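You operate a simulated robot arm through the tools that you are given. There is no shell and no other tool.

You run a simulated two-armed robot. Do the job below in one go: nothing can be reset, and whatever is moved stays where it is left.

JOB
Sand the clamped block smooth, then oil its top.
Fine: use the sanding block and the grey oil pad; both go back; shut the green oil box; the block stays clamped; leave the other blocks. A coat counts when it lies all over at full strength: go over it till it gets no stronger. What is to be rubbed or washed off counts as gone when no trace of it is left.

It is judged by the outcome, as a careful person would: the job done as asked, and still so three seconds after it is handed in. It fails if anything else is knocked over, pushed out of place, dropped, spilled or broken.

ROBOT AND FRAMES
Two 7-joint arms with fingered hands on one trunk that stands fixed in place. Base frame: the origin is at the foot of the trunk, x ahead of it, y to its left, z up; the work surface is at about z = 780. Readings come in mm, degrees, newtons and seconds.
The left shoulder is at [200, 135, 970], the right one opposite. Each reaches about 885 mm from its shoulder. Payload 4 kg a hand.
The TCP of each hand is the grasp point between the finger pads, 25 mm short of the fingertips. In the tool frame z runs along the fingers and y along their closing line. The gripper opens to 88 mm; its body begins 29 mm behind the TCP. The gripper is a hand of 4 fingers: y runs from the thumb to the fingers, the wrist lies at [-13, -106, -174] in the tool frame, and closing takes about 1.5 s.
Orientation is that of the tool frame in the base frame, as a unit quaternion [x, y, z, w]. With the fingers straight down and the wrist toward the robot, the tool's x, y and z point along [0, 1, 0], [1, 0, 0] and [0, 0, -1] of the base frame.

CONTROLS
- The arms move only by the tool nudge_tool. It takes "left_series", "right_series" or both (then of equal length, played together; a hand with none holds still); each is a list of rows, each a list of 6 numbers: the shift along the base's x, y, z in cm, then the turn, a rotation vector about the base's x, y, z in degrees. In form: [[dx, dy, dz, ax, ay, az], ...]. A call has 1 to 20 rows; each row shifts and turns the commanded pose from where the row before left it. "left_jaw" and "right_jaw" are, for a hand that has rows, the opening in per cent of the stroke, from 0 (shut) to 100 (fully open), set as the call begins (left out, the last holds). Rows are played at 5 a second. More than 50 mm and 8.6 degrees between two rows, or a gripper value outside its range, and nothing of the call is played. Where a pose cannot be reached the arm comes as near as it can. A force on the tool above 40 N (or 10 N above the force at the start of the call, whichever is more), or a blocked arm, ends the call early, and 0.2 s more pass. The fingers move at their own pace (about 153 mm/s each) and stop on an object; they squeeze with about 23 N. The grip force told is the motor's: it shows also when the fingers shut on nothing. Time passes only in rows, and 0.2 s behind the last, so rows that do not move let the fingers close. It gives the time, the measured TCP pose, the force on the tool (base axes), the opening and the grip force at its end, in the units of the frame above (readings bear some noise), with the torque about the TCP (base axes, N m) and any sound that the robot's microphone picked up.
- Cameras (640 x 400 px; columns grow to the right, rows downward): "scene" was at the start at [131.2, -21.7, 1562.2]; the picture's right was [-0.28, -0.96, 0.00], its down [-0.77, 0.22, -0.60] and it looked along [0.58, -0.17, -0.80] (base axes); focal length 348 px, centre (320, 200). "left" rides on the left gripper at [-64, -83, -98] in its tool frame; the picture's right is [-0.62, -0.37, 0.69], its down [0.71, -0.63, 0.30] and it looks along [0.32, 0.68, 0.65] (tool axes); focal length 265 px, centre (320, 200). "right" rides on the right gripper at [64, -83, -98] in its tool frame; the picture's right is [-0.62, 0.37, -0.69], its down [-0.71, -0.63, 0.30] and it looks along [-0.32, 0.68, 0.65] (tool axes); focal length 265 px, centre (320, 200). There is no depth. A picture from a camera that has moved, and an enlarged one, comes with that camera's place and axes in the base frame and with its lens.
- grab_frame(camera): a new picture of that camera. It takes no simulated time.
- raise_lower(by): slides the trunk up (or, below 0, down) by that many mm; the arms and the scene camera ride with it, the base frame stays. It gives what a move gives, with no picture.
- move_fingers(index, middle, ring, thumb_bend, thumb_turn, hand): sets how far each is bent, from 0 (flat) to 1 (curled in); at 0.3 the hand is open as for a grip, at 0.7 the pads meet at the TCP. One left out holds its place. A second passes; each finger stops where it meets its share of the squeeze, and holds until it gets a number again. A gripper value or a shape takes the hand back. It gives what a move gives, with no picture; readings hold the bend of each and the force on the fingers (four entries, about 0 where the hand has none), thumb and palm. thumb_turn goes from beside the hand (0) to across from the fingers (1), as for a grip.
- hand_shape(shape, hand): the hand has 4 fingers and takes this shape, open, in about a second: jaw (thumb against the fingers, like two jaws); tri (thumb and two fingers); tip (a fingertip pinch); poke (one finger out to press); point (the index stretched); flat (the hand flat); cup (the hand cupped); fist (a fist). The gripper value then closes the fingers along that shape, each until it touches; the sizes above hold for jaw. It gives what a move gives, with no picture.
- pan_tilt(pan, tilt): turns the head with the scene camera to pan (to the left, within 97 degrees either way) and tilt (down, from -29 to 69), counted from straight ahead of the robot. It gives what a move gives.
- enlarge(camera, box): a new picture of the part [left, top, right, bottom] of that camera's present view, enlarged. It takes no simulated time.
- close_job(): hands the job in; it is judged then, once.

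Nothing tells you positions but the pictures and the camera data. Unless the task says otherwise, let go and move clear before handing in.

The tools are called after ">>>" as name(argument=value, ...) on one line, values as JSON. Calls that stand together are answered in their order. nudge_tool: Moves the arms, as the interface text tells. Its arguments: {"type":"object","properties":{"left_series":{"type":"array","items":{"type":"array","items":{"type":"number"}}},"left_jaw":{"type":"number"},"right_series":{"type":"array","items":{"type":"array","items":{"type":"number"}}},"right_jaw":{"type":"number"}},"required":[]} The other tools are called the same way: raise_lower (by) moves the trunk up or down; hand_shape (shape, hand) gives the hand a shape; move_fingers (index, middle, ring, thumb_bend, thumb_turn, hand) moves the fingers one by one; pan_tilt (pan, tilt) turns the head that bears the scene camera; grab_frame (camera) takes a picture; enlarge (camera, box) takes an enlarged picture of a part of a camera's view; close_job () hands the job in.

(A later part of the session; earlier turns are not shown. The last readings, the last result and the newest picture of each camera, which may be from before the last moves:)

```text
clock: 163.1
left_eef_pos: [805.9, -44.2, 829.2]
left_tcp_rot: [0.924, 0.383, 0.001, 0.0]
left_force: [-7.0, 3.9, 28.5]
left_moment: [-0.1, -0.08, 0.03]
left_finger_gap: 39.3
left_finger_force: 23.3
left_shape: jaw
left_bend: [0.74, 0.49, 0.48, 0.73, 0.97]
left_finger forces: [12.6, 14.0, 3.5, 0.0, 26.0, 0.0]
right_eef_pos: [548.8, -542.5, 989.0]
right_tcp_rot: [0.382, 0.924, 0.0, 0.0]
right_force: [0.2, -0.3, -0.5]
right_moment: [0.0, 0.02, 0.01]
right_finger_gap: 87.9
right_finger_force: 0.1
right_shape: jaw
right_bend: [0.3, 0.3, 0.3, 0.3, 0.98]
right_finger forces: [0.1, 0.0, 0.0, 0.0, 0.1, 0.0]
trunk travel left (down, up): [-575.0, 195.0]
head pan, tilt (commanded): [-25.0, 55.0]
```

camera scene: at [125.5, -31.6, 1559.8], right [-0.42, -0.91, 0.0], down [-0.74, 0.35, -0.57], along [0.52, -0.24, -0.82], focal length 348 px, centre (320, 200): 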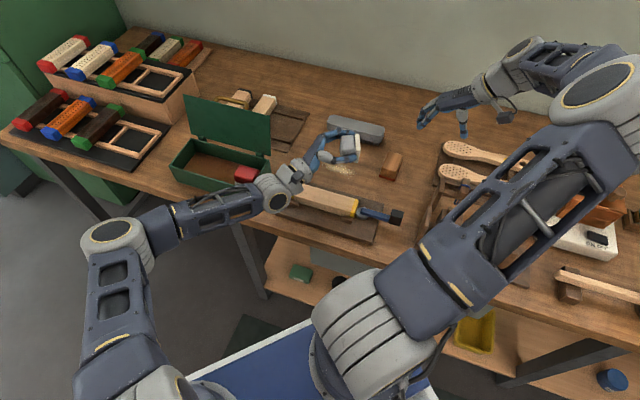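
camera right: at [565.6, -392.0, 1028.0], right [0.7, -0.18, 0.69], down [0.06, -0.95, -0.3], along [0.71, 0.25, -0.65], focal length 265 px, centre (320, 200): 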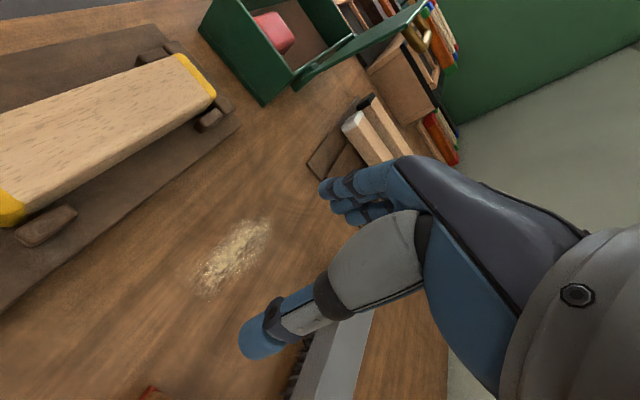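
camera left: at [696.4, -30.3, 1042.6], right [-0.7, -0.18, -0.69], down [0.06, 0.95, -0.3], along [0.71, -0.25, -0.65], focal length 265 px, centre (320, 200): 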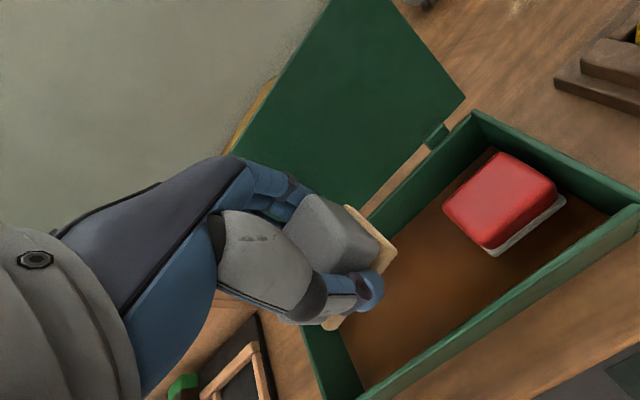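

A finger brushed the rear wall again (about 7 N), so I'll shift a few mm forward while lifting and then go to the block.

>>> nudge_tool(left_series=[[-0.2, 0.2, 0.3, 0, 0, 0], [-0.1, 0.1, 1.5, 0, 0, 0], [0, 0, 3, 0, 0, 0], [0, 0, 3, 0, 0, 0], [0, 0, 3, 0, 0, 0], [-3.2, -3.24, 0, 0, 0, 0], [-3.2, -3.24, 0, 0, 0, 0], [-3.2, -3.24, 0, 0, 0, 0], [-3.2, -3.24, 0, 0, 0, 0], [-3.2, -3.24, 0, 0, 0, 0], [-3.2, -3.24, 0, 0, 0, 0], [-3.2, -3.24, 0, 0, 0, 0], [-2.3, -2.3, 0, 0, 0, 0], [-2.0, -2.2, 0, 0, 0, 0], [0, 0, -3, 0, 0, 0], [0, 0, -3, 0, 0, 0], [0, 0, -0.9, 0, 0, 0], [0, 0, 0, 0, 0, 0]])

>>> enlarge(camera="right", box=[120, 10, 300, 122])

>>> enlarge(camera="left", box=[200, 120, 480, 400])

```text
clock: 166.9
left_eef_pos: [536.5, -313.5, 866.2]
left_tcp_rot: [0.924, 0.382, 0.0, -0.001]
left_force: [-0.6, -0.3, -1.3]
left_moment: [-0.01, -0.01, -0.03]
left_finger_gap: 39.9
left_finger_force: 23.6
left_shape: jaw
left_bend: [0.74, 0.47, 0.46, 0.73, 0.98]
left_finger forces: [12.7, 6.2, 3.1, 0.0, 21.8, 0.0]
right_eef_pos: [546.9, -543.2, 987.8]
right_tcp_rot: [0.383, 0.924, 0.001, 0.0]
right_force: [0.0, 0.3, -0.6]
right_moment: [0.01, -0.03, -0.01]
right_finger_gap: 87.6
right_finger_force: 0.1
right_shape: jaw
right_bend: [0.3, 0.3, 0.3, 0.3, 0.98]
right_finger forces: [0.0, 0.1, 0.1, 0.1, 0.1, 0.0]
trunk travel left (down, up): [-575.0, 195.0]
head pan, tilt (commanded): [-25.0, 55.0]
```

```text
3.56 times, centred on (210, 66) of right
camera zoom: at [443.9, -556.2, 1086.1], right [0.7, -0.18, 0.69], down [0.06, -0.95, -0.3], along [0.71, 0.25, -0.65], focal length 944 px, centre (711, 676)
```

zoom: 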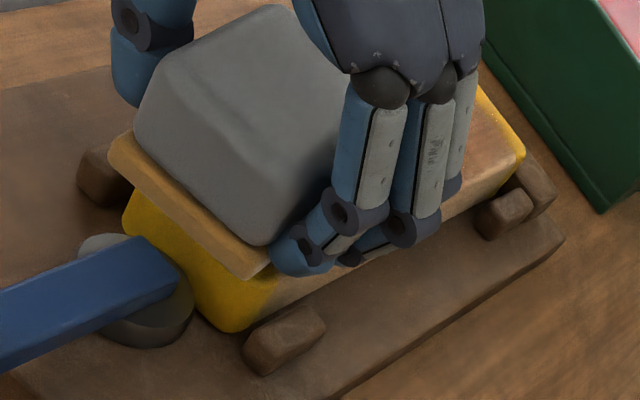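

```text
1.43 times, centred on (340, 260) of left
camera zoom: at [430.7, -298.5, 964.4], right [-0.7, -0.18, -0.69], down [0.06, 0.95, -0.3], along [0.71, -0.25, -0.65], focal length 379 px, centre (291, 114)
```

zoom: 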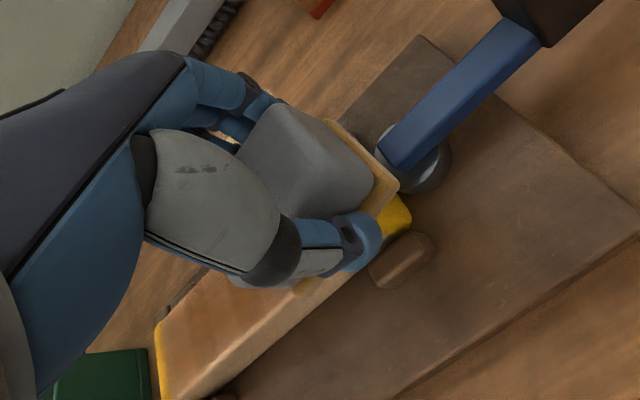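

>>> nudge_tool(left_series=[[-0.35, -0.4, -0.3, 0, 0, 0], [0, 0, -0.2, 0, 0, 0], [0, 0, 0, 0, 0, 0]])

>>> nudge_tool(left_series=[[0, 0, -0.2, 0, 0, 0], [0, 0, 0, 0, 0, 0]])

```text
clock: 167.7
left_eef_pos: [533.5, -315.5, 863.0]
left_tcp_rot: [0.924, 0.383, 0.001, 0.001]
left_force: [-0.5, 0.0, -0.2]
left_moment: [0.01, 0.02, 0.02]
left_finger_gap: 39.6
left_finger_force: 23.2
left_shape: jaw
left_bend: [0.74, 0.47, 0.46, 0.73, 0.98]
left_finger forces: [12.6, 6.2, 3.0, 0.0, 21.8, 0.1]
right_eef_pos: [548.5, -542.1, 988.5]
right_tcp_rot: [0.383, 0.924, 0.0, 0.0]
right_force: [-0.4, 0.5, -0.2]
right_moment: [0.02, 0.01, -0.01]
right_finger_gap: 87.8
right_finger_force: 0.1
right_shape: jaw
right_bend: [0.3, 0.3, 0.3, 0.3, 0.98]
right_finger forces: [0.0, 0.0, 0.0, 0.0, 0.0, 0.0]
trunk travel left (down, up): [-575.0, 195.0]
head pan, tilt (commanded): [-25.0, 55.0]
```

```text
clock: 168.3
left_eef_pos: [533.2, -316.8, 861.1]
left_tcp_rot: [0.924, 0.382, -0.001, 0.0]
left_force: [0.2, 0.1, -0.4]
left_moment: [0.02, 0.01, 0.01]
left_finger_gap: 39.9
left_finger_force: 23.5
left_shape: jaw
left_bend: [0.74, 0.47, 0.46, 0.73, 0.98]
left_finger forces: [12.6, 6.2, 3.0, 0.0, 22.0, 0.0]
right_eef_pos: [547.8, -543.9, 987.0]
right_tcp_rot: [0.383, 0.924, 0.001, 0.0]
right_force: [-0.4, -0.6, -0.3]
right_moment: [0.02, 0.01, -0.02]
right_finger_gap: 87.8
right_finger_force: 0.1
right_shape: jaw
right_bend: [0.3, 0.3, 0.3, 0.3, 0.98]
right_finger forces: [0.1, 0.0, 0.0, 0.1, 0.1, 0.0]
trunk travel left (down, up): [-575.0, 195.0]
head pan, tilt (commanded): [-25.0, 55.0]
```

>>> nudge_tool(left_series=[[0, 0, -0.2, 0, 0, 0], [0, 0, 0, 0, 0, 0]])

>>> nudge_tool(left_series=[[0, 0, -0.12, 0, 0, 0], [0, 0, 0, 0, 0, 0]])

```text
clock: 168.9
left_eef_pos: [533.1, -318.5, 858.7]
left_tcp_rot: [0.924, 0.384, 0.0, 0.002]
left_force: [0.2, 3.0, 13.4]
left_moment: [0.1, 0.03, -0.01]
left_finger_gap: 39.9
left_finger_force: 23.1
left_shape: jaw
left_bend: [0.74, 0.47, 0.47, 0.73, 0.98]
left_finger forces: [12.8, 6.6, 3.3, 0.1, 23.9, 0.0]
right_eef_pos: [547.3, -542.8, 987.4]
right_tcp_rot: [0.382, 0.924, -0.001, 0.0]
right_force: [0.5, -0.7, 0.1]
right_moment: [-0.03, 0.01, 0.0]
right_finger_gap: 87.7
right_finger_force: 0.0
right_shape: jaw
right_bend: [0.3, 0.3, 0.3, 0.3, 0.98]
right_finger forces: [0.1, 0.0, 0.1, 0.1, 0.0, 0.0]
trunk travel left (down, up): [-575.0, 195.0]
head pan, tilt (commanded): [-25.0, 55.0]
```

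```text
clock: 169.5
left_eef_pos: [533.0, -318.5, 858.8]
left_tcp_rot: [0.924, 0.383, 0.0, 0.002]
left_force: [1.9, 3.2, 23.7]
left_moment: [0.05, -0.03, 0.02]
left_finger_gap: 39.7
left_finger_force: 22.6
left_shape: jaw
left_bend: [0.74, 0.47, 0.47, 0.73, 0.98]
left_finger forces: [13.3, 7.2, 3.4, 0.0, 24.9, 0.1]
right_eef_pos: [548.0, -543.3, 988.0]
right_tcp_rot: [0.383, 0.924, 0.001, 0.0]
right_force: [0.6, 0.6, 0.6]
right_moment: [0.0, 0.04, -0.01]
right_finger_gap: 87.6
right_finger_force: 0.1
right_shape: jaw
right_bend: [0.3, 0.3, 0.3, 0.3, 0.98]
right_finger forces: [0.1, 0.1, 0.0, 0.1, 0.0, 0.1]
trunk travel left (down, up): [-575.0, 195.0]
head pan, tilt (commanded): [-25.0, 55.0]
```

>>> nudge_tool(left_series=[[0.484, 0.484, 0.04, 0, 0, 0], [0.484, 0.484, 0, 0, 0, 0], [0.484, 0.484, 0, 0, 0, 0], [0.484, 0.484, 0, 0, 0, 0], [0.484, 0.484, 0, 0, 0, 0], [0.484, 0.484, 0, 0, 0, 0], [0.484, 0.484, 0, 0, 0, 0], [0.484, 0.484, 0, 0, 0, 0], [0.484, 0.484, 0, 0, 0, 0], [0.484, 0.484, 0, 0, 0, 0], [0.484, 0.484, 0, 0, 0, 0], [0.484, 0.484, 0, 0, 0, 0], [0.484, 0.484, 0, 0, 0, 0], [0.484, 0.484, 0, 0, 0, 0], [0.484, 0.484, 0, 0, 0, 0], [0.484, 0.484, 0, 0, 0, 0], [0.484, 0.484, 0, 0, 0, 0], [0.484, 0.484, 0, 0, 0, 0], [0.484, 0.484, 0, 0, 0, 0]])

>>> enlarge(camera="right", box=[120, 10, 300, 122])

>>> nudge_tool(left_series=[[-0.3, 0.2, 0, 0, 0, 0], [-0.484, -0.484, 0, 0, 0, 0], [-0.484, -0.484, 0, 0, 0, 0], [-0.484, -0.484, 0, 0, 0, 0], [-0.484, -0.484, 0, 0, 0, 0], [-0.484, -0.484, 0, 0, 0, 0], [-0.484, -0.484, 0, 0, 0, 0], [-0.484, -0.484, 0, 0, 0, 0], [-0.484, -0.484, 0, 0, 0, 0], [-0.484, -0.484, 0, 0, 0, 0], [-0.484, -0.484, 0, 0, 0, 0], [-0.484, -0.484, 0, 0, 0, 0], [-0.484, -0.484, 0, 0, 0, 0], [-0.484, -0.484, 0, 0, 0, 0], [-0.484, -0.484, 0, 0, 0, 0], [-0.484, -0.484, 0, 0, 0, 0], [-0.484, -0.484, 0, 0, 0, 0], [-0.484, -0.484, 0, 0, 0, 0], [-0.484, -0.484, 0, 0, 0, 0], [-0.484, -0.484, 0, 0, 0, 0]])

>>> nudge_tool(left_series=[[0.3, -0.35, -0.02, 0, 0, 0], [0.484, 0.484, 0, 0, 0, 0], [0.484, 0.484, 0, 0, 0, 0], [0.484, 0.484, 0, 0, 0, 0], [0.484, 0.484, 0, 0, 0, 0], [0.484, 0.484, 0, 0, 0, 0], [0.484, 0.484, 0, 0, 0, 0], [0.484, 0.484, 0, 0, 0, 0], [0.484, 0.484, 0, 0, 0, 0], [0.484, 0.484, 0, 0, 0, 0], [0.484, 0.484, 0, 0, 0, 0], [0.484, 0.484, 0, 0, 0, 0], [0.484, 0.484, 0, 0, 0, 0], [0.484, 0.484, 0, 0, 0, 0], [0.484, 0.484, 0, 0, 0, 0], [0.484, 0.484, 0, 0, 0, 0], [0.484, 0.484, 0, 0, 0, 0], [0.484, 0.484, 0, 0, 0, 0], [0.484, 0.484, 0, 0, 0, 0], [0.484, 0.484, 0, 0, 0, 0]])

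>>> enlarge(camera="right", box=[120, 10, 300, 122])

```text
clock: 173.5
left_eef_pos: [623.3, -225.3, 858.2]
left_tcp_rot: [0.924, 0.382, 0.0, 0.0]
left_force: [-4.2, -3.6, 14.3]
left_moment: [-0.1, 0.1, 0.0]
left_finger_gap: 40.2
left_finger_force: 23.0
left_shape: jaw
left_bend: [0.74, 0.48, 0.49, 0.73, 0.95]
left_finger forces: [13.7, 5.6, 2.9, 0.0, 23.6, 0.1]
right_eef_pos: [546.6, -543.0, 987.6]
right_tcp_rot: [0.383, 0.924, 0.0, -0.001]
right_force: [0.8, 0.5, -0.2]
right_moment: [-0.02, -0.04, -0.01]
right_finger_gap: 87.8
right_finger_force: 0.0
right_shape: jaw
right_bend: [0.3, 0.3, 0.3, 0.3, 0.98]
right_finger forces: [0.0, 0.1, 0.0, 0.0, 0.0, 0.0]
trunk travel left (down, up): [-575.0, 195.0]
head pan, tilt (commanded): [-25.0, 55.0]
```

```text
3.56 times, centred on (210, 66) of right
camera zoom: at [443.6, -556.2, 1086.2], right [0.7, -0.18, 0.69], down [0.06, -0.95, -0.3], along [0.71, 0.25, -0.65], focal length 944 px, centre (711, 676)
```

zoom: 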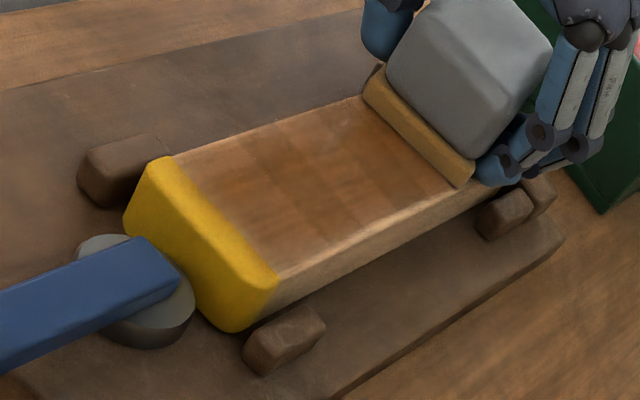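

```text
clock: 177.7
left_eef_pos: [527.8, -315.1, 857.8]
left_tcp_rot: [0.924, 0.383, 0.0, -0.001]
left_force: [0.4, 0.6, 1.6]
left_moment: [-0.01, 0.0, -0.01]
left_finger_gap: 40.1
left_finger_force: 22.6
left_shape: jaw
left_bend: [0.74, 0.46, 0.44, 0.73, 1.0]
left_finger forces: [12.4, 6.9, 3.0, 0.1, 22.3, 0.0]
right_eef_pos: [547.2, -542.3, 988.7]
right_tcp_rot: [0.383, 0.924, 0.0, 0.0]
right_force: [0.0, -0.3, 0.0]
right_moment: [0.05, 0.01, 0.04]
right_finger_gap: 87.8
right_finger_force: 0.1
right_shape: jaw
right_bend: [0.3, 0.3, 0.3, 0.3, 0.98]
right_finger forces: [0.0, 0.0, 0.0, 0.0, 0.0, 0.0]
trunk travel left (down, up): [-575.0, 195.0]
head pan, tilt (commanded): [-25.0, 55.0]
```

```text
clock: 181.9
left_eef_pos: [622.5, -227.3, 857.8]
left_tcp_rot: [0.924, 0.382, 0.0, 0.0]
left_force: [-2.2, -3.3, 8.1]
left_moment: [-0.01, 0.05, -0.05]
left_finger_gap: 39.9
left_finger_force: 22.8
left_shape: jaw
left_bend: [0.74, 0.47, 0.47, 0.73, 0.98]
left_finger forces: [12.6, 6.1, 2.9, 0.0, 22.0, 0.0]
right_eef_pos: [548.7, -543.1, 988.3]
right_tcp_rot: [0.382, 0.924, -0.001, 0.0]
right_force: [0.0, -0.1, -0.3]
right_moment: [0.02, -0.02, -0.01]
right_finger_gap: 87.6
right_finger_force: 0.0
right_shape: jaw
right_bend: [0.3, 0.3, 0.3, 0.3, 0.98]
right_finger forces: [0.0, 0.1, 0.1, 0.0, 0.1, 0.0]
trunk travel left (down, up): [-575.0, 195.0]
head pan, tilt (commanded): [-25.0, 55.0]
```

```text
3.56 times, centred on (210, 66) of right
camera zoom: at [443.7, -556.2, 1086.1], right [0.7, -0.18, 0.69], down [0.06, -0.95, -0.3], along [0.71, 0.25, -0.65], focal length 944 px, centre (711, 676)
```

zoom: 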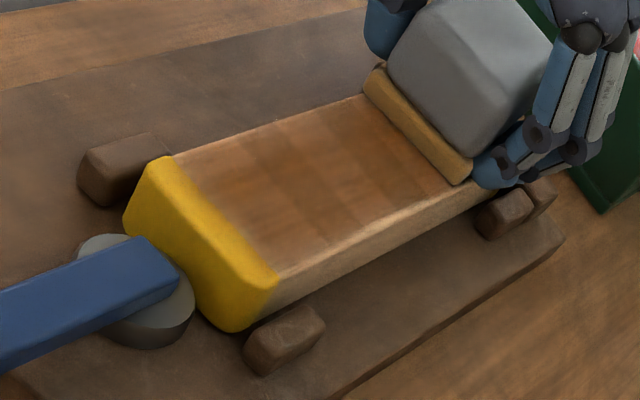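

>>> nudge_tool(left_series=[[0, 0, 3, 0, 0, 0], [0, 0, 3, 0, 0, 0], [0, 0, 3, 0, 0, 0], [3.2, 3.2, 0, 0, 0, 0], [3.2, 3.2, 0, 0, 0, 0], [3.2, 3.2, 0, 0, 0, 0], [3.2, 3.2, 0, 0, 0, 0], [3.2, 3.2, 0, 0, 0, 0], [0, 0, 0, 0, 0, 0]])

>>> enlarge(camera="scene", box=[280, 172, 370, 228])

>>> enlarge(camera="right", box=[130, 20, 290, 120])

>>> grab_frame(camera="left")

```text
clock: 183.9
left_eef_pos: [783.5, -65.8, 946.4]
left_tcp_rot: [0.924, 0.383, -0.001, 0.0]
left_force: [-0.1, 0.1, -0.6]
left_moment: [0.03, -0.04, 0.01]
left_finger_gap: 39.7
left_finger_force: 23.1
left_shape: jaw
left_bend: [0.74, 0.47, 0.47, 0.73, 0.98]
left_finger forces: [12.4, 6.1, 3.3, 0.0, 21.8, 0.1]
right_eef_pos: [548.7, -542.7, 987.3]
right_tcp_rot: [0.382, 0.924, 0.0, -0.001]
right_force: [-0.7, 0.9, -0.1]
right_moment: [-0.03, 0.01, -0.01]
right_finger_gap: 87.7
right_finger_force: 0.0
right_shape: jaw
right_bend: [0.3, 0.3, 0.3, 0.3, 0.98]
right_finger forces: [0.1, 0.0, 0.0, 0.0, 0.0, 0.0]
trunk travel left (down, up): [-575.0, 195.0]
head pan, tilt (commanded): [-25.0, 55.0]
```

```text
7.11 times, centred on (325, 200) of scene
camera zoom: at [125.5, -31.7, 1559.8], right [-0.42, -0.91, 0.0], down [-0.74, 0.35, -0.57], along [0.52, -0.24, -0.82], focal length 2477 px, centre (284, 200)
```

zoom: 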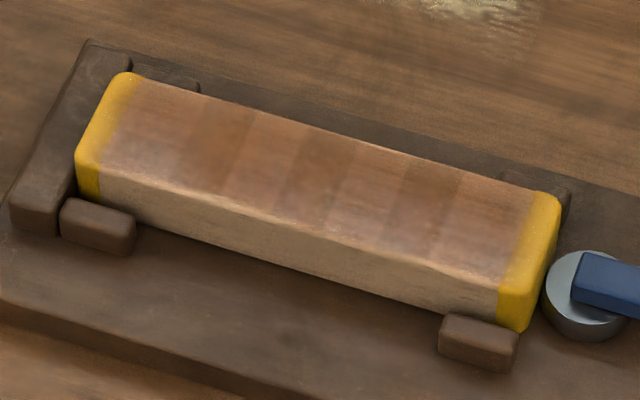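

```text
4.00 times, centred on (210, 70) of right
camera zoom: at [444.1, -556.1, 1086.1], right [0.7, -0.18, 0.69], down [0.06, -0.95, -0.3], along [0.71, 0.25, -0.65], focal length 1062 px, centre (760, 720)
```

zoom: 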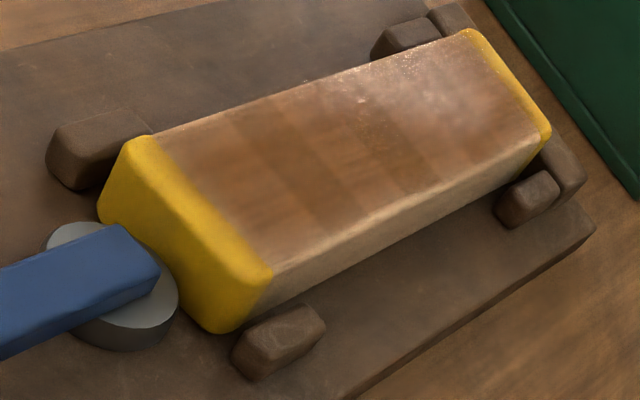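

```text
taken
camera left: at [678.7, -51.3, 1044.6], right [-0.7, -0.18, -0.69], down [0.06, 0.95, -0.3], along [0.71, -0.25, -0.65], focal length 265 px, centre (320, 200)
```

left: 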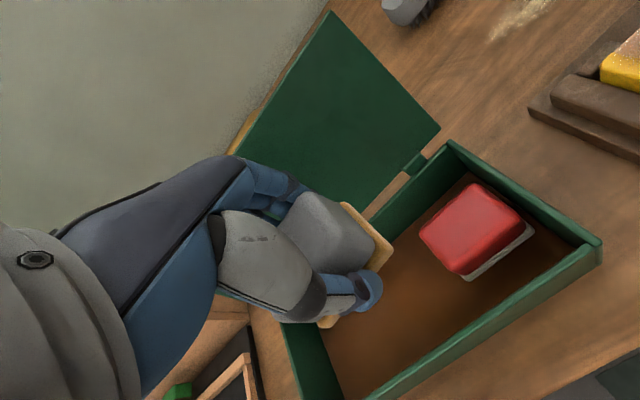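

The look is unchanged and the pad stays wet, so the coat is at full strength; the regular bands are just overlaps in how it shows. Now I'll put the grey pad back in its place at the far-left end of the box.

>>> nudge_tool(left_series=[[2.1, 2.3, 0, 0, 0, 0], [2.1, 2.3, 0, 0, 0, 0], [2.0, 2.3, 0, 0, 0, 0], [0, 0, -3, 0, 0, 0], [0, 0, -3, 0, 0, 0], [0, 0, 0, 0, 0, 0]])

>>> enlarge(camera="left", box=[240, 160, 500, 390])

>>> enlarge(camera="scene", box=[150, 90, 290, 215])

```text
clock: 185.3
left_eef_pos: [842.5, 2.3, 887.4]
left_tcp_rot: [0.924, 0.383, 0.0, 0.001]
left_force: [-1.0, 0.2, -0.9]
left_moment: [-0.01, -0.03, 0.0]
left_finger_gap: 39.7
left_finger_force: 22.8
left_shape: jaw
left_bend: [0.74, 0.47, 0.47, 0.73, 0.98]
left_finger forces: [12.4, 6.0, 3.3, 0.0, 21.6, 0.0]
right_eef_pos: [548.4, -542.0, 987.5]
right_tcp_rot: [0.382, 0.924, -0.001, 0.0]
right_force: [-0.6, 0.0, 0.6]
right_moment: [-0.03, 0.01, 0.02]
right_finger_gap: 87.8
right_finger_force: 0.1
right_shape: jaw
right_bend: [0.3, 0.3, 0.3, 0.3, 0.98]
right_finger forces: [0.0, 0.0, 0.0, 0.0, 0.0, 0.0]
trunk travel left (down, up): [-575.0, 195.0]
head pan, tilt (commanded): [-25.0, 55.0]
```

```text
1.74 times, centred on (370, 275) of left
camera zoom: at [738.1, 16.4, 985.5], right [-0.7, -0.18, -0.69], down [0.06, 0.95, -0.3], along [0.71, -0.25, -0.65], focal length 462 px, centre (233, 70)
```

zoom: 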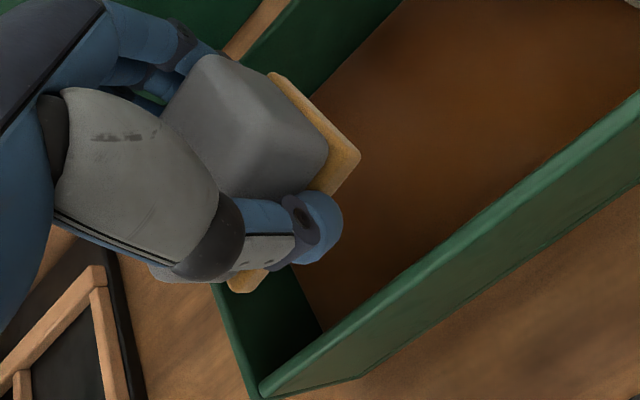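

```text
3.20 times, centred on (220, 152) of scene
camera zoom: at [125.5, -31.7, 1559.8], right [-0.42, -0.91, 0.0], down [-0.74, 0.35, -0.57], along [0.52, -0.24, -0.82], focal length 1115 px, centre (640, 352)
```

zoom: 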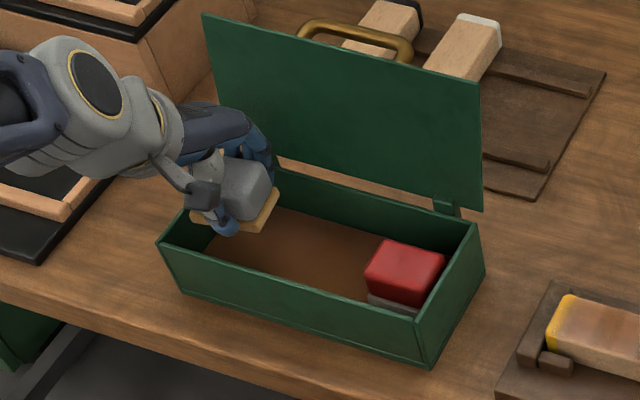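

>>> nudge_tool(left_series=[[0.2, 0.15, -1.5, 0, 0, 0], [0, 0, -1.5, 0, 0, 0], [0, 0, -1.0, 0, 0, 0], [0, 0, 0, 0, 0, 0]])

>>> nudge_tool(left_series=[[0, 0, -0.6, 0, 0, 0], [0, 0, -0.4, 0, 0, 0], [0, 0, 0, 0, 0, 0]])

>>> nudge_tool(left_series=[[0, 0, -0.25, 0, 0, 0], [0, 0, 0, 0, 0, 0]])

```text
clock: 186.3
left_eef_pos: [845.0, 3.3, 847.3]
left_tcp_rot: [0.923, 0.384, 0.0, 0.0]
left_force: [-0.4, -0.3, -0.2]
left_moment: [-0.01, -0.02, 0.0]
left_finger_gap: 40.1
left_finger_force: 22.9
left_shape: jaw
left_bend: [0.74, 0.47, 0.47, 0.73, 0.98]
left_finger forces: [12.4, 6.1, 3.3, 0.0, 21.6, 0.1]
right_eef_pos: [548.6, -543.9, 987.8]
right_tcp_rot: [0.382, 0.924, 0.0, 0.0]
right_force: [-1.0, -0.3, 0.2]
right_moment: [-0.01, -0.02, 0.0]
right_finger_gap: 87.5
right_finger_force: 0.1
right_shape: jaw
right_bend: [0.3, 0.3, 0.3, 0.3, 0.98]
right_finger forces: [0.0, 0.0, 0.1, 0.1, 0.1, 0.0]
trunk travel left (down, up): [-575.0, 195.0]
head pan, tilt (commanded): [-25.0, 55.0]
```

```text
clock: 187.1
left_eef_pos: [847.6, 3.5, 837.2]
left_tcp_rot: [0.924, 0.384, 0.0, 0.0]
left_force: [-0.2, 0.3, -0.3]
left_moment: [-0.01, 0.0, -0.05]
left_finger_gap: 39.6
left_finger_force: 22.6
left_shape: jaw
left_bend: [0.74, 0.47, 0.47, 0.73, 0.98]
left_finger forces: [12.4, 6.0, 3.3, 0.0, 21.6, 0.1]
right_eef_pos: [548.9, -544.3, 987.9]
right_tcp_rot: [0.382, 0.924, 0.0, 0.0]
right_force: [0.7, -0.4, 0.0]
right_moment: [0.01, -0.02, 0.01]
right_finger_gap: 87.9
right_finger_force: 0.0
right_shape: jaw
right_bend: [0.3, 0.3, 0.3, 0.3, 0.98]
right_finger forces: [0.1, 0.0, 0.0, 0.1, 0.0, 0.0]
trunk travel left (down, up): [-575.0, 195.0]
head pan, tilt (commanded): [-25.0, 55.0]
```

```text
clock: 187.7
left_eef_pos: [846.6, 3.5, 835.5]
left_tcp_rot: [0.924, 0.383, 0.0, 0.0]
left_force: [0.4, 0.2, -0.3]
left_moment: [0.03, -0.01, 0.03]
left_finger_gap: 39.6
left_finger_force: 22.9
left_shape: jaw
left_bend: [0.74, 0.47, 0.47, 0.73, 0.98]
left_finger forces: [12.4, 6.0, 3.3, 0.0, 21.6, 0.1]
right_eef_pos: [548.0, -542.9, 987.0]
right_tcp_rot: [0.382, 0.924, 0.0, 0.0]
right_force: [-1.0, 0.0, 0.0]
right_moment: [-0.01, -0.03, 0.04]
right_finger_gap: 87.8
right_finger_force: 0.1
right_shape: jaw
right_bend: [0.3, 0.3, 0.3, 0.3, 0.98]
right_finger forces: [0.0, 0.0, 0.1, 0.0, 0.0, 0.0]
trunk travel left (down, up): [-575.0, 195.0]
head pan, tilt (commanded): [-25.0, 55.0]
```

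>>> nudge_tool(left_series=[[-0.1, 0.1, -0.3, 0, 0, 0], [0, 0, 0, 0, 0, 0]])

>>> nudge_tool(left_series=[[0, 0, -0.2, 0, 0, 0], [0, 0, 0, 0, 0, 0]])

>>> enlarge(camera="left", box=[240, 160, 500, 390])

```text
clock: 188.3
left_eef_pos: [846.6, 4.2, 832.5]
left_tcp_rot: [0.924, 0.383, 0.0, 0.0]
left_force: [-0.6, -1.2, -1.1]
left_moment: [-0.04, 0.01, 0.0]
left_finger_gap: 39.9
left_finger_force: 22.9
left_shape: jaw
left_bend: [0.74, 0.47, 0.47, 0.73, 0.98]
left_finger forces: [12.4, 6.0, 3.3, 0.0, 21.7, 0.0]
right_eef_pos: [548.3, -543.8, 987.1]
right_tcp_rot: [0.383, 0.924, 0.0, 0.0]
right_force: [0.2, 0.1, -0.3]
right_moment: [0.01, 0.03, 0.01]
right_finger_gap: 87.8
right_finger_force: 0.1
right_shape: jaw
right_bend: [0.3, 0.3, 0.3, 0.3, 0.98]
right_finger forces: [0.0, 0.1, 0.1, 0.1, 0.0, 0.0]
trunk travel left (down, up): [-575.0, 195.0]
head pan, tilt (commanded): [-25.0, 55.0]
```

```text
clock: 188.9
left_eef_pos: [845.8, 4.3, 829.4]
left_tcp_rot: [0.924, 0.383, 0.001, 0.001]
left_force: [-0.5, -0.1, 0.6]
left_moment: [0.04, 0.01, -0.02]
left_finger_gap: 39.8
left_finger_force: 22.7
left_shape: jaw
left_bend: [0.74, 0.47, 0.47, 0.73, 0.98]
left_finger forces: [12.4, 5.9, 3.4, 0.1, 21.7, 0.0]
right_eef_pos: [548.3, -543.9, 987.4]
right_tcp_rot: [0.383, 0.924, 0.0, 0.0]
right_force: [0.5, 0.7, 0.1]
right_moment: [0.0, 0.0, 0.03]
right_finger_gap: 87.5
right_finger_force: 0.1
right_shape: jaw
right_bend: [0.3, 0.3, 0.3, 0.3, 0.98]
right_finger forces: [0.1, 0.0, 0.0, 0.0, 0.1, 0.0]
trunk travel left (down, up): [-575.0, 195.0]
head pan, tilt (commanded): [-25.0, 55.0]
```

```text
1.74 times, centred on (370, 275) of left
camera zoom: at [741.2, 18.5, 927.2], right [-0.7, -0.18, -0.69], down [0.06, 0.95, -0.3], along [0.71, -0.25, -0.65], focal length 462 px, centre (233, 70)
```

zoom: 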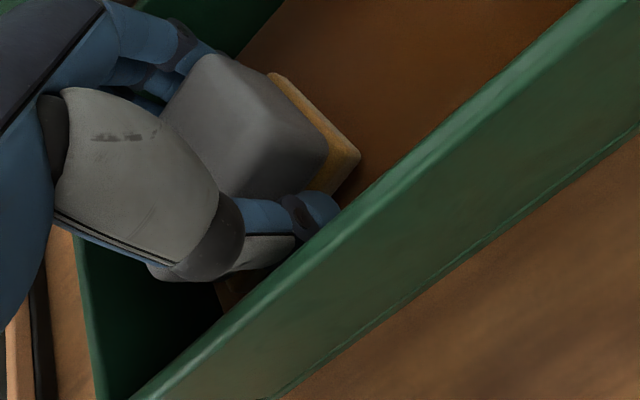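

>>> nudge_tool(left_series=[[0, 0, -0.08, 0, 0, 0], [0, 0, 0, 0, 0, 0]])

>>> nudge_tool(left_series=[[0, 0, 0, 0, 0, 0], [0, 0, 0, 0, 0, 0], [0, 0, 0, 0, 0, 0], [0, 0, 0, 0, 0, 0], [0, 0, 0, 0, 0, 0], [0, 0, 0, 0, 0, 0]], left_jaw=58)

>>> enlarge(camera="left", box=[240, 160, 500, 390])

>>> enlarge(camera="scene", box=[150, 90, 290, 215])

```text
clock: 189.5
left_eef_pos: [846.2, 5.1, 830.1]
left_tcp_rot: [0.924, 0.383, 0.0, 0.001]
left_force: [-0.3, 0.1, 1.1]
left_moment: [-0.01, -0.01, 0.0]
left_finger_gap: 39.8
left_finger_force: 23.4
left_shape: jaw
left_bend: [0.74, 0.47, 0.47, 0.73, 0.98]
left_finger forces: [12.5, 6.2, 3.6, 0.1, 21.5, 0.1]
right_eef_pos: [547.6, -543.1, 988.5]
right_tcp_rot: [0.383, 0.924, 0.0, 0.0]
right_force: [0.2, -1.0, 0.3]
right_moment: [-0.01, -0.03, -0.03]
right_finger_gap: 87.7
right_finger_force: 0.1
right_shape: jaw
right_bend: [0.3, 0.3, 0.3, 0.3, 0.98]
right_finger forces: [0.0, 0.1, 0.0, 0.0, 0.0, 0.0]
trunk travel left (down, up): [-575.0, 195.0]
head pan, tilt (commanded): [-25.0, 55.0]
```

```text
clock: 190.9
left_eef_pos: [846.4, 4.0, 829.8]
left_tcp_rot: [0.924, 0.383, 0.0, 0.0]
left_force: [-0.3, -0.1, -0.4]
left_moment: [-0.01, -0.02, 0.01]
left_finger_gap: 50.6
left_finger_force: 0.0
left_shape: jaw
left_bend: [0.74, 0.41, 0.38, 0.66, 1.0]
left_finger forces: [0.0, 0.1, 0.1, 0.1, 0.1, 0.1]
right_eef_pos: [548.8, -543.0, 988.0]
right_tcp_rot: [0.382, 0.924, -0.001, 0.0]
right_force: [-0.6, -1.0, -0.1]
right_moment: [-0.01, -0.02, -0.02]
right_finger_gap: 87.7
right_finger_force: 0.1
right_shape: jaw
right_bend: [0.3, 0.3, 0.3, 0.3, 0.98]
right_finger forces: [0.0, 0.0, 0.0, 0.0, 0.1, 0.0]
trunk travel left (down, up): [-575.0, 195.0]
head pan, tilt (commanded): [-25.0, 55.0]
```

```text
1.74 times, centred on (370, 275) of left
camera zoom: at [740.9, 18.5, 927.0], right [-0.7, -0.18, -0.69], down [0.06, 0.95, -0.3], along [0.71, -0.25, -0.65], focal length 462 px, centre (233, 70)
```

zoom: 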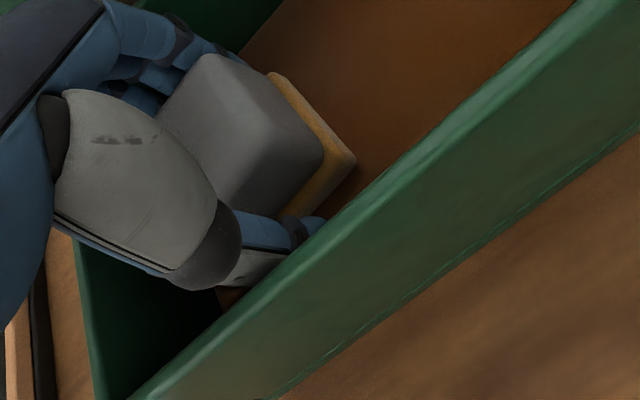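

```text
3.20 times, centred on (220, 152) of scene
camera zoom: at [125.5, -31.7, 1559.8], right [-0.42, -0.91, 0.0], down [-0.74, 0.35, -0.57], along [0.52, -0.24, -0.82], focal length 1115 px, centre (640, 352)
```

zoom: 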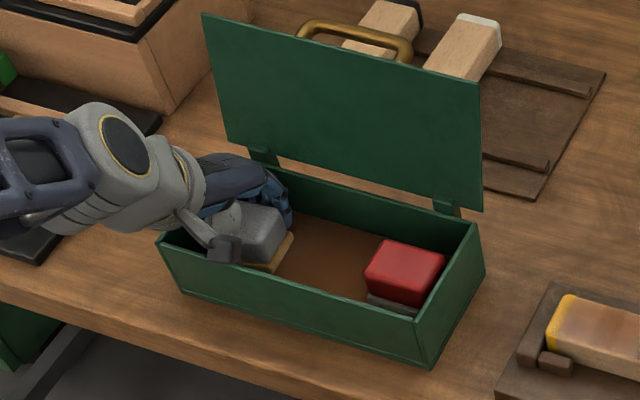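

The pad is down and free, but the index finger still reads curled. I'll open just that finger a bit before lifting.

>>> move_fingers(hand="left", index=0.42)

>>> enlarge(camera="left", box=[240, 160, 500, 390])

```text
clock: 191.9
left_eef_pos: [845.0, 3.2, 829.4]
left_tcp_rot: [0.924, 0.383, 0.0, 0.0]
left_force: [0.0, -1.2, -1.1]
left_moment: [0.0, -0.01, 0.02]
left_finger_gap: 54.5
left_finger_force: 0.5
left_shape: fingers
left_bend: [0.42, 0.41, 0.38, 0.65, 1.0]
left_finger forces: [0.0, 0.0, 0.0, 0.0, 0.2, 0.0]
right_eef_pos: [547.8, -543.2, 987.3]
right_tcp_rot: [0.382, 0.924, 0.001, -0.001]
right_force: [-0.7, -0.2, 0.2]
right_moment: [-0.03, 0.01, -0.04]
right_finger_gap: 87.7
right_finger_force: 0.0
right_shape: jaw
right_bend: [0.3, 0.3, 0.3, 0.3, 0.98]
right_finger forces: [0.0, 0.0, 0.1, 0.0, 0.0, 0.0]
trunk travel left (down, up): [-575.0, 195.0]
head pan, tilt (commanded): [-25.0, 55.0]
```

```text
1.74 times, centred on (370, 275) of left
camera zoom: at [740.9, 18.5, 927.0], right [-0.7, -0.18, -0.69], down [0.06, 0.95, -0.3], along [0.71, -0.25, -0.65], focal length 462 px, centre (233, 70)
```

zoom: 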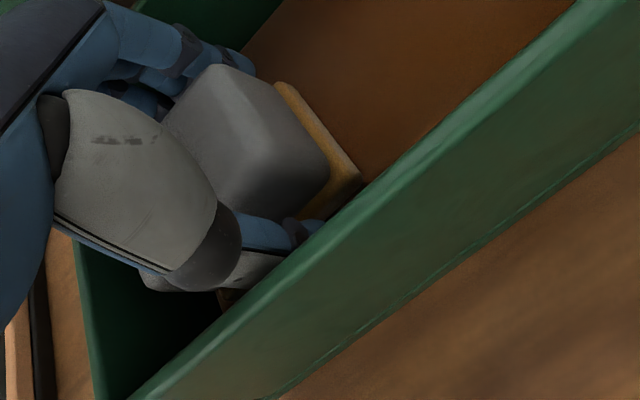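

>>> nudge_tool(left_series=[[0, 0, 0.5, 0, 0, 0], [0, 0, 1, 0, 0, 0], [0, 0, 0, 0, 0, 0]])

>>> enlarge(camera="left", box=[240, 160, 500, 390])

>>> enlarge(camera="scene", box=[160, 110, 250, 200])

```text
clock: 192.7
left_eef_pos: [845.0, 4.5, 844.2]
left_tcp_rot: [0.924, 0.383, 0.0, 0.0]
left_force: [0.1, 0.4, 0.1]
left_moment: [0.0, -0.02, 0.02]
left_finger_gap: 54.3
left_finger_force: 0.1
left_shape: fingers
left_bend: [0.42, 0.41, 0.38, 0.65, 1.0]
left_finger forces: [0.1, 0.0, 0.0, 0.0, 0.0, 0.0]
right_eef_pos: [548.2, -543.2, 987.8]
right_tcp_rot: [0.382, 0.924, 0.0, 0.0]
right_force: [-0.5, 0.2, 0.2]
right_moment: [0.0, -0.01, 0.01]
right_finger_gap: 87.5
right_finger_force: 0.0
right_shape: jaw
right_bend: [0.3, 0.3, 0.3, 0.3, 0.98]
right_finger forces: [0.0, 0.1, 0.0, 0.0, 0.0, 0.0]
trunk travel left (down, up): [-575.0, 195.0]
head pan, tilt (commanded): [-25.0, 55.0]
```

```text
1.74 times, centred on (370, 275) of left
camera zoom: at [739.6, 18.7, 942.1], right [-0.7, -0.18, -0.69], down [0.06, 0.95, -0.3], along [0.71, -0.25, -0.65], focal length 462 px, centre (233, 70)
```

zoom: 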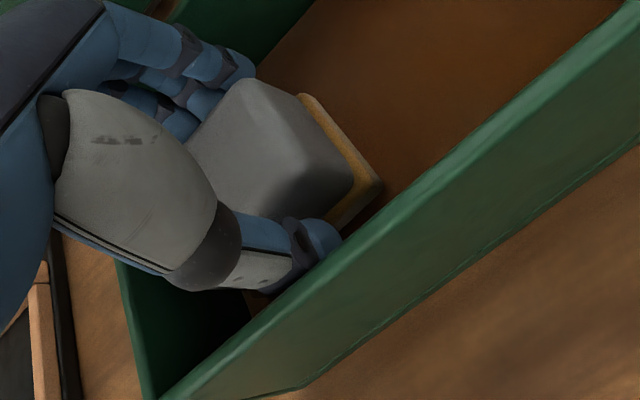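

```text
4.44 times, centred on (205, 155) of scene
camera zoom: at [125.5, -31.7, 1559.8], right [-0.42, -0.91, 0.0], down [-0.74, 0.35, -0.57], along [0.52, -0.24, -0.82], focal length 1548 px, centre (831, 400)
```

zoom: 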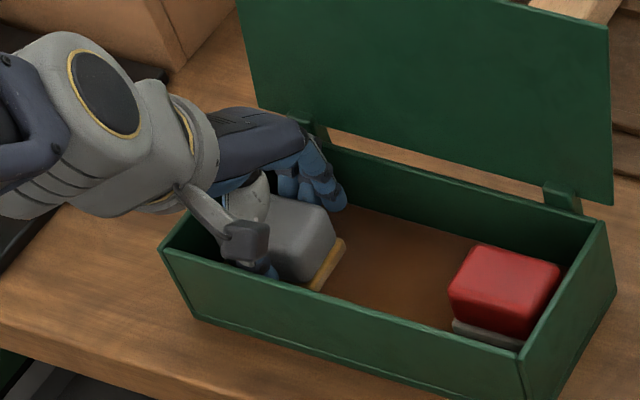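

The pad stays on the floor and the fingers are free. Lifting the left hand fully clear and backing off to see the box.

>>> nudge_tool(left_series=[[0, 0, 2, 0, 0, 0], [0, 0, 3, 0, 0, 0], [0, 0, 3, 0, 0, 0], [0, 0, 4, 0, 0, 0], [0, 0, 4, 0, 0, 0], [-3, 3, 0, 0, 0, 0], [-3, 3, 0, 0, 0, 0], [-3, 3, 0, 0, 0, 0], [-3, 3, 0, 0, 0, 0]])

>>> enlarge(camera="scene", box=[150, 80, 290, 215])

>>> grab_frame(camera="left")

>>> grab_frame(camera="scene")

```text
clock: 194.7
left_eef_pos: [723.5, 127.6, 1003.1]
left_tcp_rot: [0.924, 0.383, 0.001, 0.0]
left_force: [-0.2, -0.5, -0.4]
left_moment: [-0.02, 0.0, 0.02]
left_finger_gap: 54.3
left_finger_force: 0.0
left_shape: fingers
left_bend: [0.42, 0.41, 0.38, 0.65, 1.0]
left_finger forces: [0.0, 0.0, 0.1, 0.0, 0.0, 0.1]
right_eef_pos: [547.7, -544.3, 987.3]
right_tcp_rot: [0.383, 0.924, 0.0, 0.0]
right_force: [0.2, -0.4, 0.4]
right_moment: [0.01, -0.05, -0.02]
right_finger_gap: 87.9
right_finger_force: 0.0
right_shape: jaw
right_bend: [0.3, 0.3, 0.3, 0.3, 0.98]
right_finger forces: [0.0, 0.1, 0.1, 0.0, 0.1, 0.1]
trunk travel left (down, up): [-575.0, 195.0]
head pan, tilt (commanded): [-25.0, 55.0]
```

```text
2.96 times, centred on (220, 148) of scene
camera zoom: at [125.7, -32.1, 1559.8], right [-0.42, -0.91, 0.0], down [-0.74, 0.35, -0.57], along [0.52, -0.24, -0.82], focal length 1032 px, centre (616, 356)
```

zoom: 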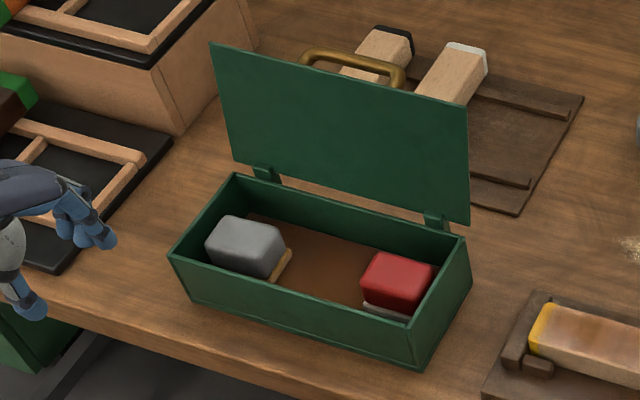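

```text
taken
camera left: at [619.2, 142.4, 1100.0], right [-0.7, -0.18, -0.69], down [0.06, 0.95, -0.3], along [0.71, -0.25, -0.65], focal length 265 px, centre (320, 200)
```

left: 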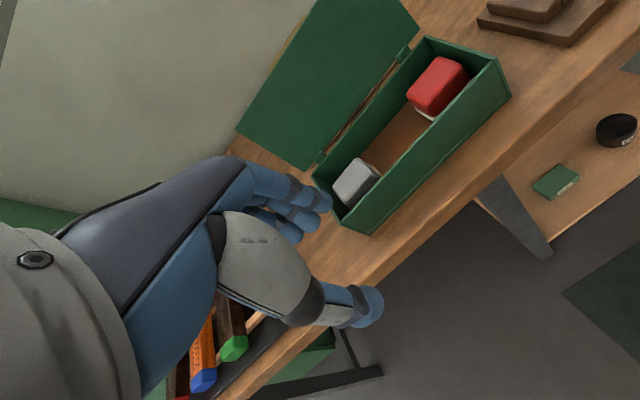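

```text
taken
camera scene: at [125.7, -32.1, 1559.8], right [-0.42, -0.91, 0.0], down [-0.74, 0.35, -0.57], along [0.52, -0.24, -0.82], focal length 348 px, centre (320, 200)
```

scene: 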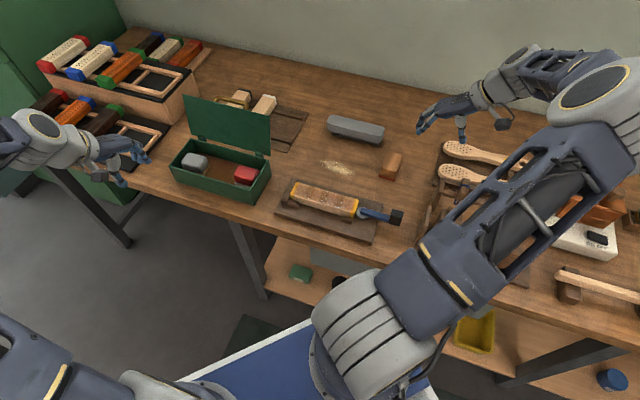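

The grey pad is back in the box. The lid's free edge is at about z = 968, leaning back roughly 15°. I'll bring the left hand, thumb in front and fingers behind, over the lid's right part to swing it shut under control.

>>> nudge_tool(left_series=[[0, 0, 2.2, 0, 0, 0], [0, 0, 2.2, 0, 0, 0], [1.08, -4.35, 0, 0, 0, 0], [1.08, -4.35, 0, 0, 0, 0], [1.08, -4.35, 0, 0, 0, 0], [1.08, -4.35, 0, 0, 0, 0], [1.08, -4.35, 0, 0, 0, 0], [1.08, -4.35, 0, 0, 0, 0], [1.08, -4.35, 0, 0, 0, 0], [0, 0, 0, 0, 0, 0]])

>>> grab_frame(camera="left")

>>> enlarge(camera="scene", box=[150, 60, 310, 215])

>>> enlarge(camera="right", box=[200, 0, 460, 110])

```text
clock: 196.9
left_eef_pos: [798.1, -180.5, 1048.8]
left_tcp_rot: [0.924, 0.383, 0.001, -0.001]
left_force: [-0.3, -0.2, 0.4]
left_moment: [0.0, 0.02, -0.04]
left_finger_gap: 54.4
left_finger_force: 0.1
left_shape: fingers
left_bend: [0.42, 0.41, 0.38, 0.65, 1.0]
left_finger forces: [0.0, 0.0, 0.1, 0.0, 0.1, 0.0]
right_eef_pos: [548.8, -543.9, 987.7]
right_tcp_rot: [0.383, 0.924, 0.0, -0.001]
right_force: [0.2, -0.3, 0.3]
right_moment: [-0.01, 0.0, 0.0]
right_finger_gap: 87.8
right_finger_force: 0.1
right_shape: jaw
right_bend: [0.3, 0.3, 0.3, 0.3, 0.98]
right_finger forces: [0.0, 0.1, 0.1, 0.0, 0.0, 0.0]
trunk travel left (down, up): [-575.0, 195.0]
head pan, tilt (commanded): [-25.0, 55.0]
```

```text
taken
camera left: at [693.5, -166.1, 1146.5], right [-0.7, -0.18, -0.69], down [0.06, 0.95, -0.3], along [0.71, -0.25, -0.65], focal length 265 px, centre (320, 200)
```

left: 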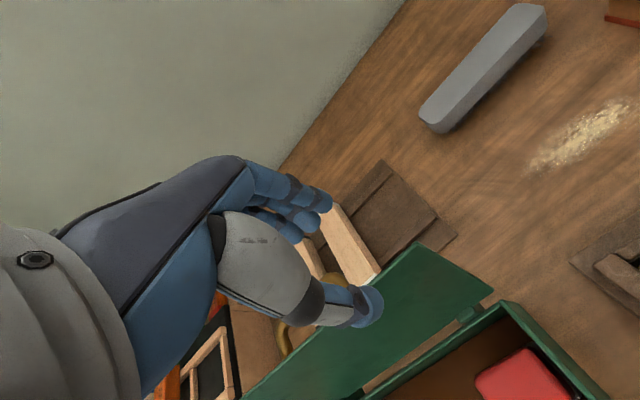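

```text
2.58 times, centred on (230, 138) of scene
camera zoom: at [125.5, -31.7, 1559.8], right [-0.42, -0.91, 0.0], down [-0.74, 0.35, -0.57], along [0.52, -0.24, -0.82], focal length 899 px, centre (552, 361)
```

zoom: 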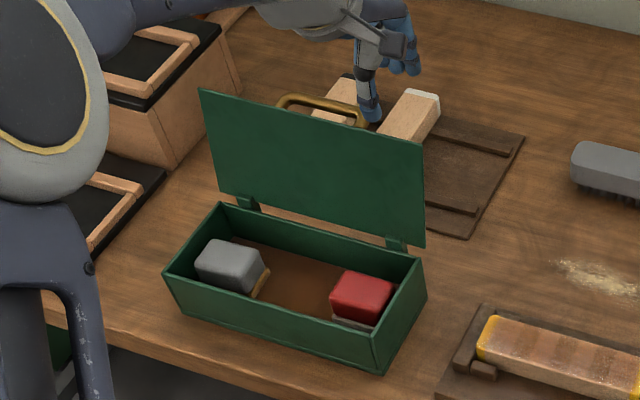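

```text
2.46 times, centred on (330, 55) of right
camera zoom: at [443.9, -556.2, 1086.1], right [0.7, -0.18, 0.69], down [0.06, -0.95, -0.3], along [0.71, 0.25, -0.65], focal length 653 px, centre (295, 557)
```

zoom: 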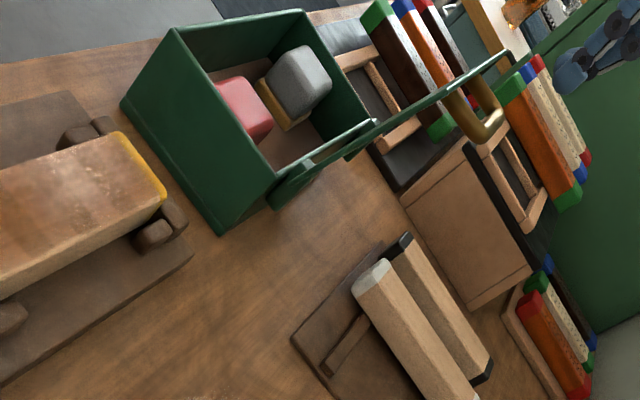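

The thumb should pass in front of the lid's free edge and the fingers behind it. Descending in steps.

>>> nudge_tool(left_series=[[0, 0, -3, 0, 0, 0], [0, 0, -2, 0, 0, 0], [0, 0, 0, 0, 0, 0]])

>>> enlarge(camera="left", box=[220, 160, 500, 400])

>>> enlarge(camera="scene", box=[180, 60, 300, 180])

```text
clock: 197.7
left_eef_pos: [800.4, -179.7, 998.9]
left_tcp_rot: [0.924, 0.383, 0.0, 0.0]
left_force: [-0.8, -0.5, 0.1]
left_moment: [-0.02, -0.01, 0.03]
left_finger_gap: 54.3
left_finger_force: 0.1
left_shape: fingers
left_bend: [0.42, 0.41, 0.38, 0.65, 1.0]
left_finger forces: [0.1, 0.1, 0.0, 0.1, 0.0, 0.0]
right_eef_pos: [548.3, -544.1, 988.0]
right_tcp_rot: [0.383, 0.924, 0.001, 0.0]
right_force: [-0.1, -0.4, 0.4]
right_moment: [0.01, 0.02, 0.0]
right_finger_gap: 87.7
right_finger_force: 0.1
right_shape: jaw
right_bend: [0.3, 0.3, 0.3, 0.3, 0.98]
right_finger forces: [0.0, 0.1, 0.1, 0.0, 0.0, 0.1]
trunk travel left (down, up): [-575.0, 195.0]
head pan, tilt (commanded): [-25.0, 55.0]
```

```text
1.67 times, centred on (360, 280) of left
camera zoom: at [694.7, -166.0, 1096.4], right [-0.7, -0.18, -0.69], down [0.06, 0.95, -0.3], along [0.71, -0.25, -0.65], focal length 442 px, centre (253, 67)
```

zoom: 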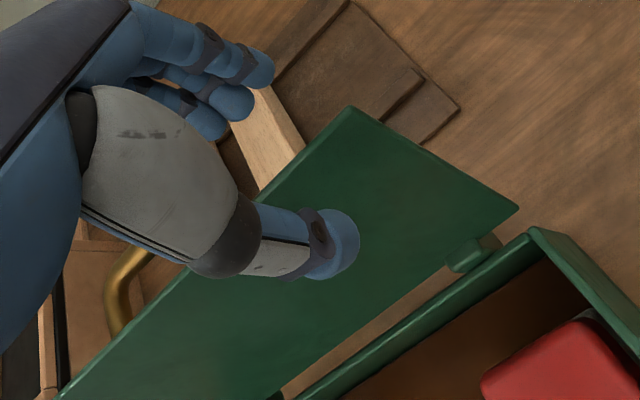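

```text
3.33 times, centred on (240, 120) of scene
camera zoom: at [125.5, -31.7, 1559.8], right [-0.42, -0.91, 0.0], down [-0.74, 0.35, -0.57], along [0.52, -0.24, -0.82], focal length 1161 px, centre (587, 467)
```

zoom: 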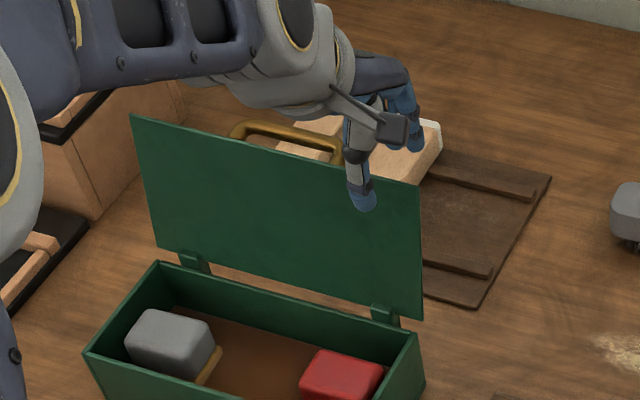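

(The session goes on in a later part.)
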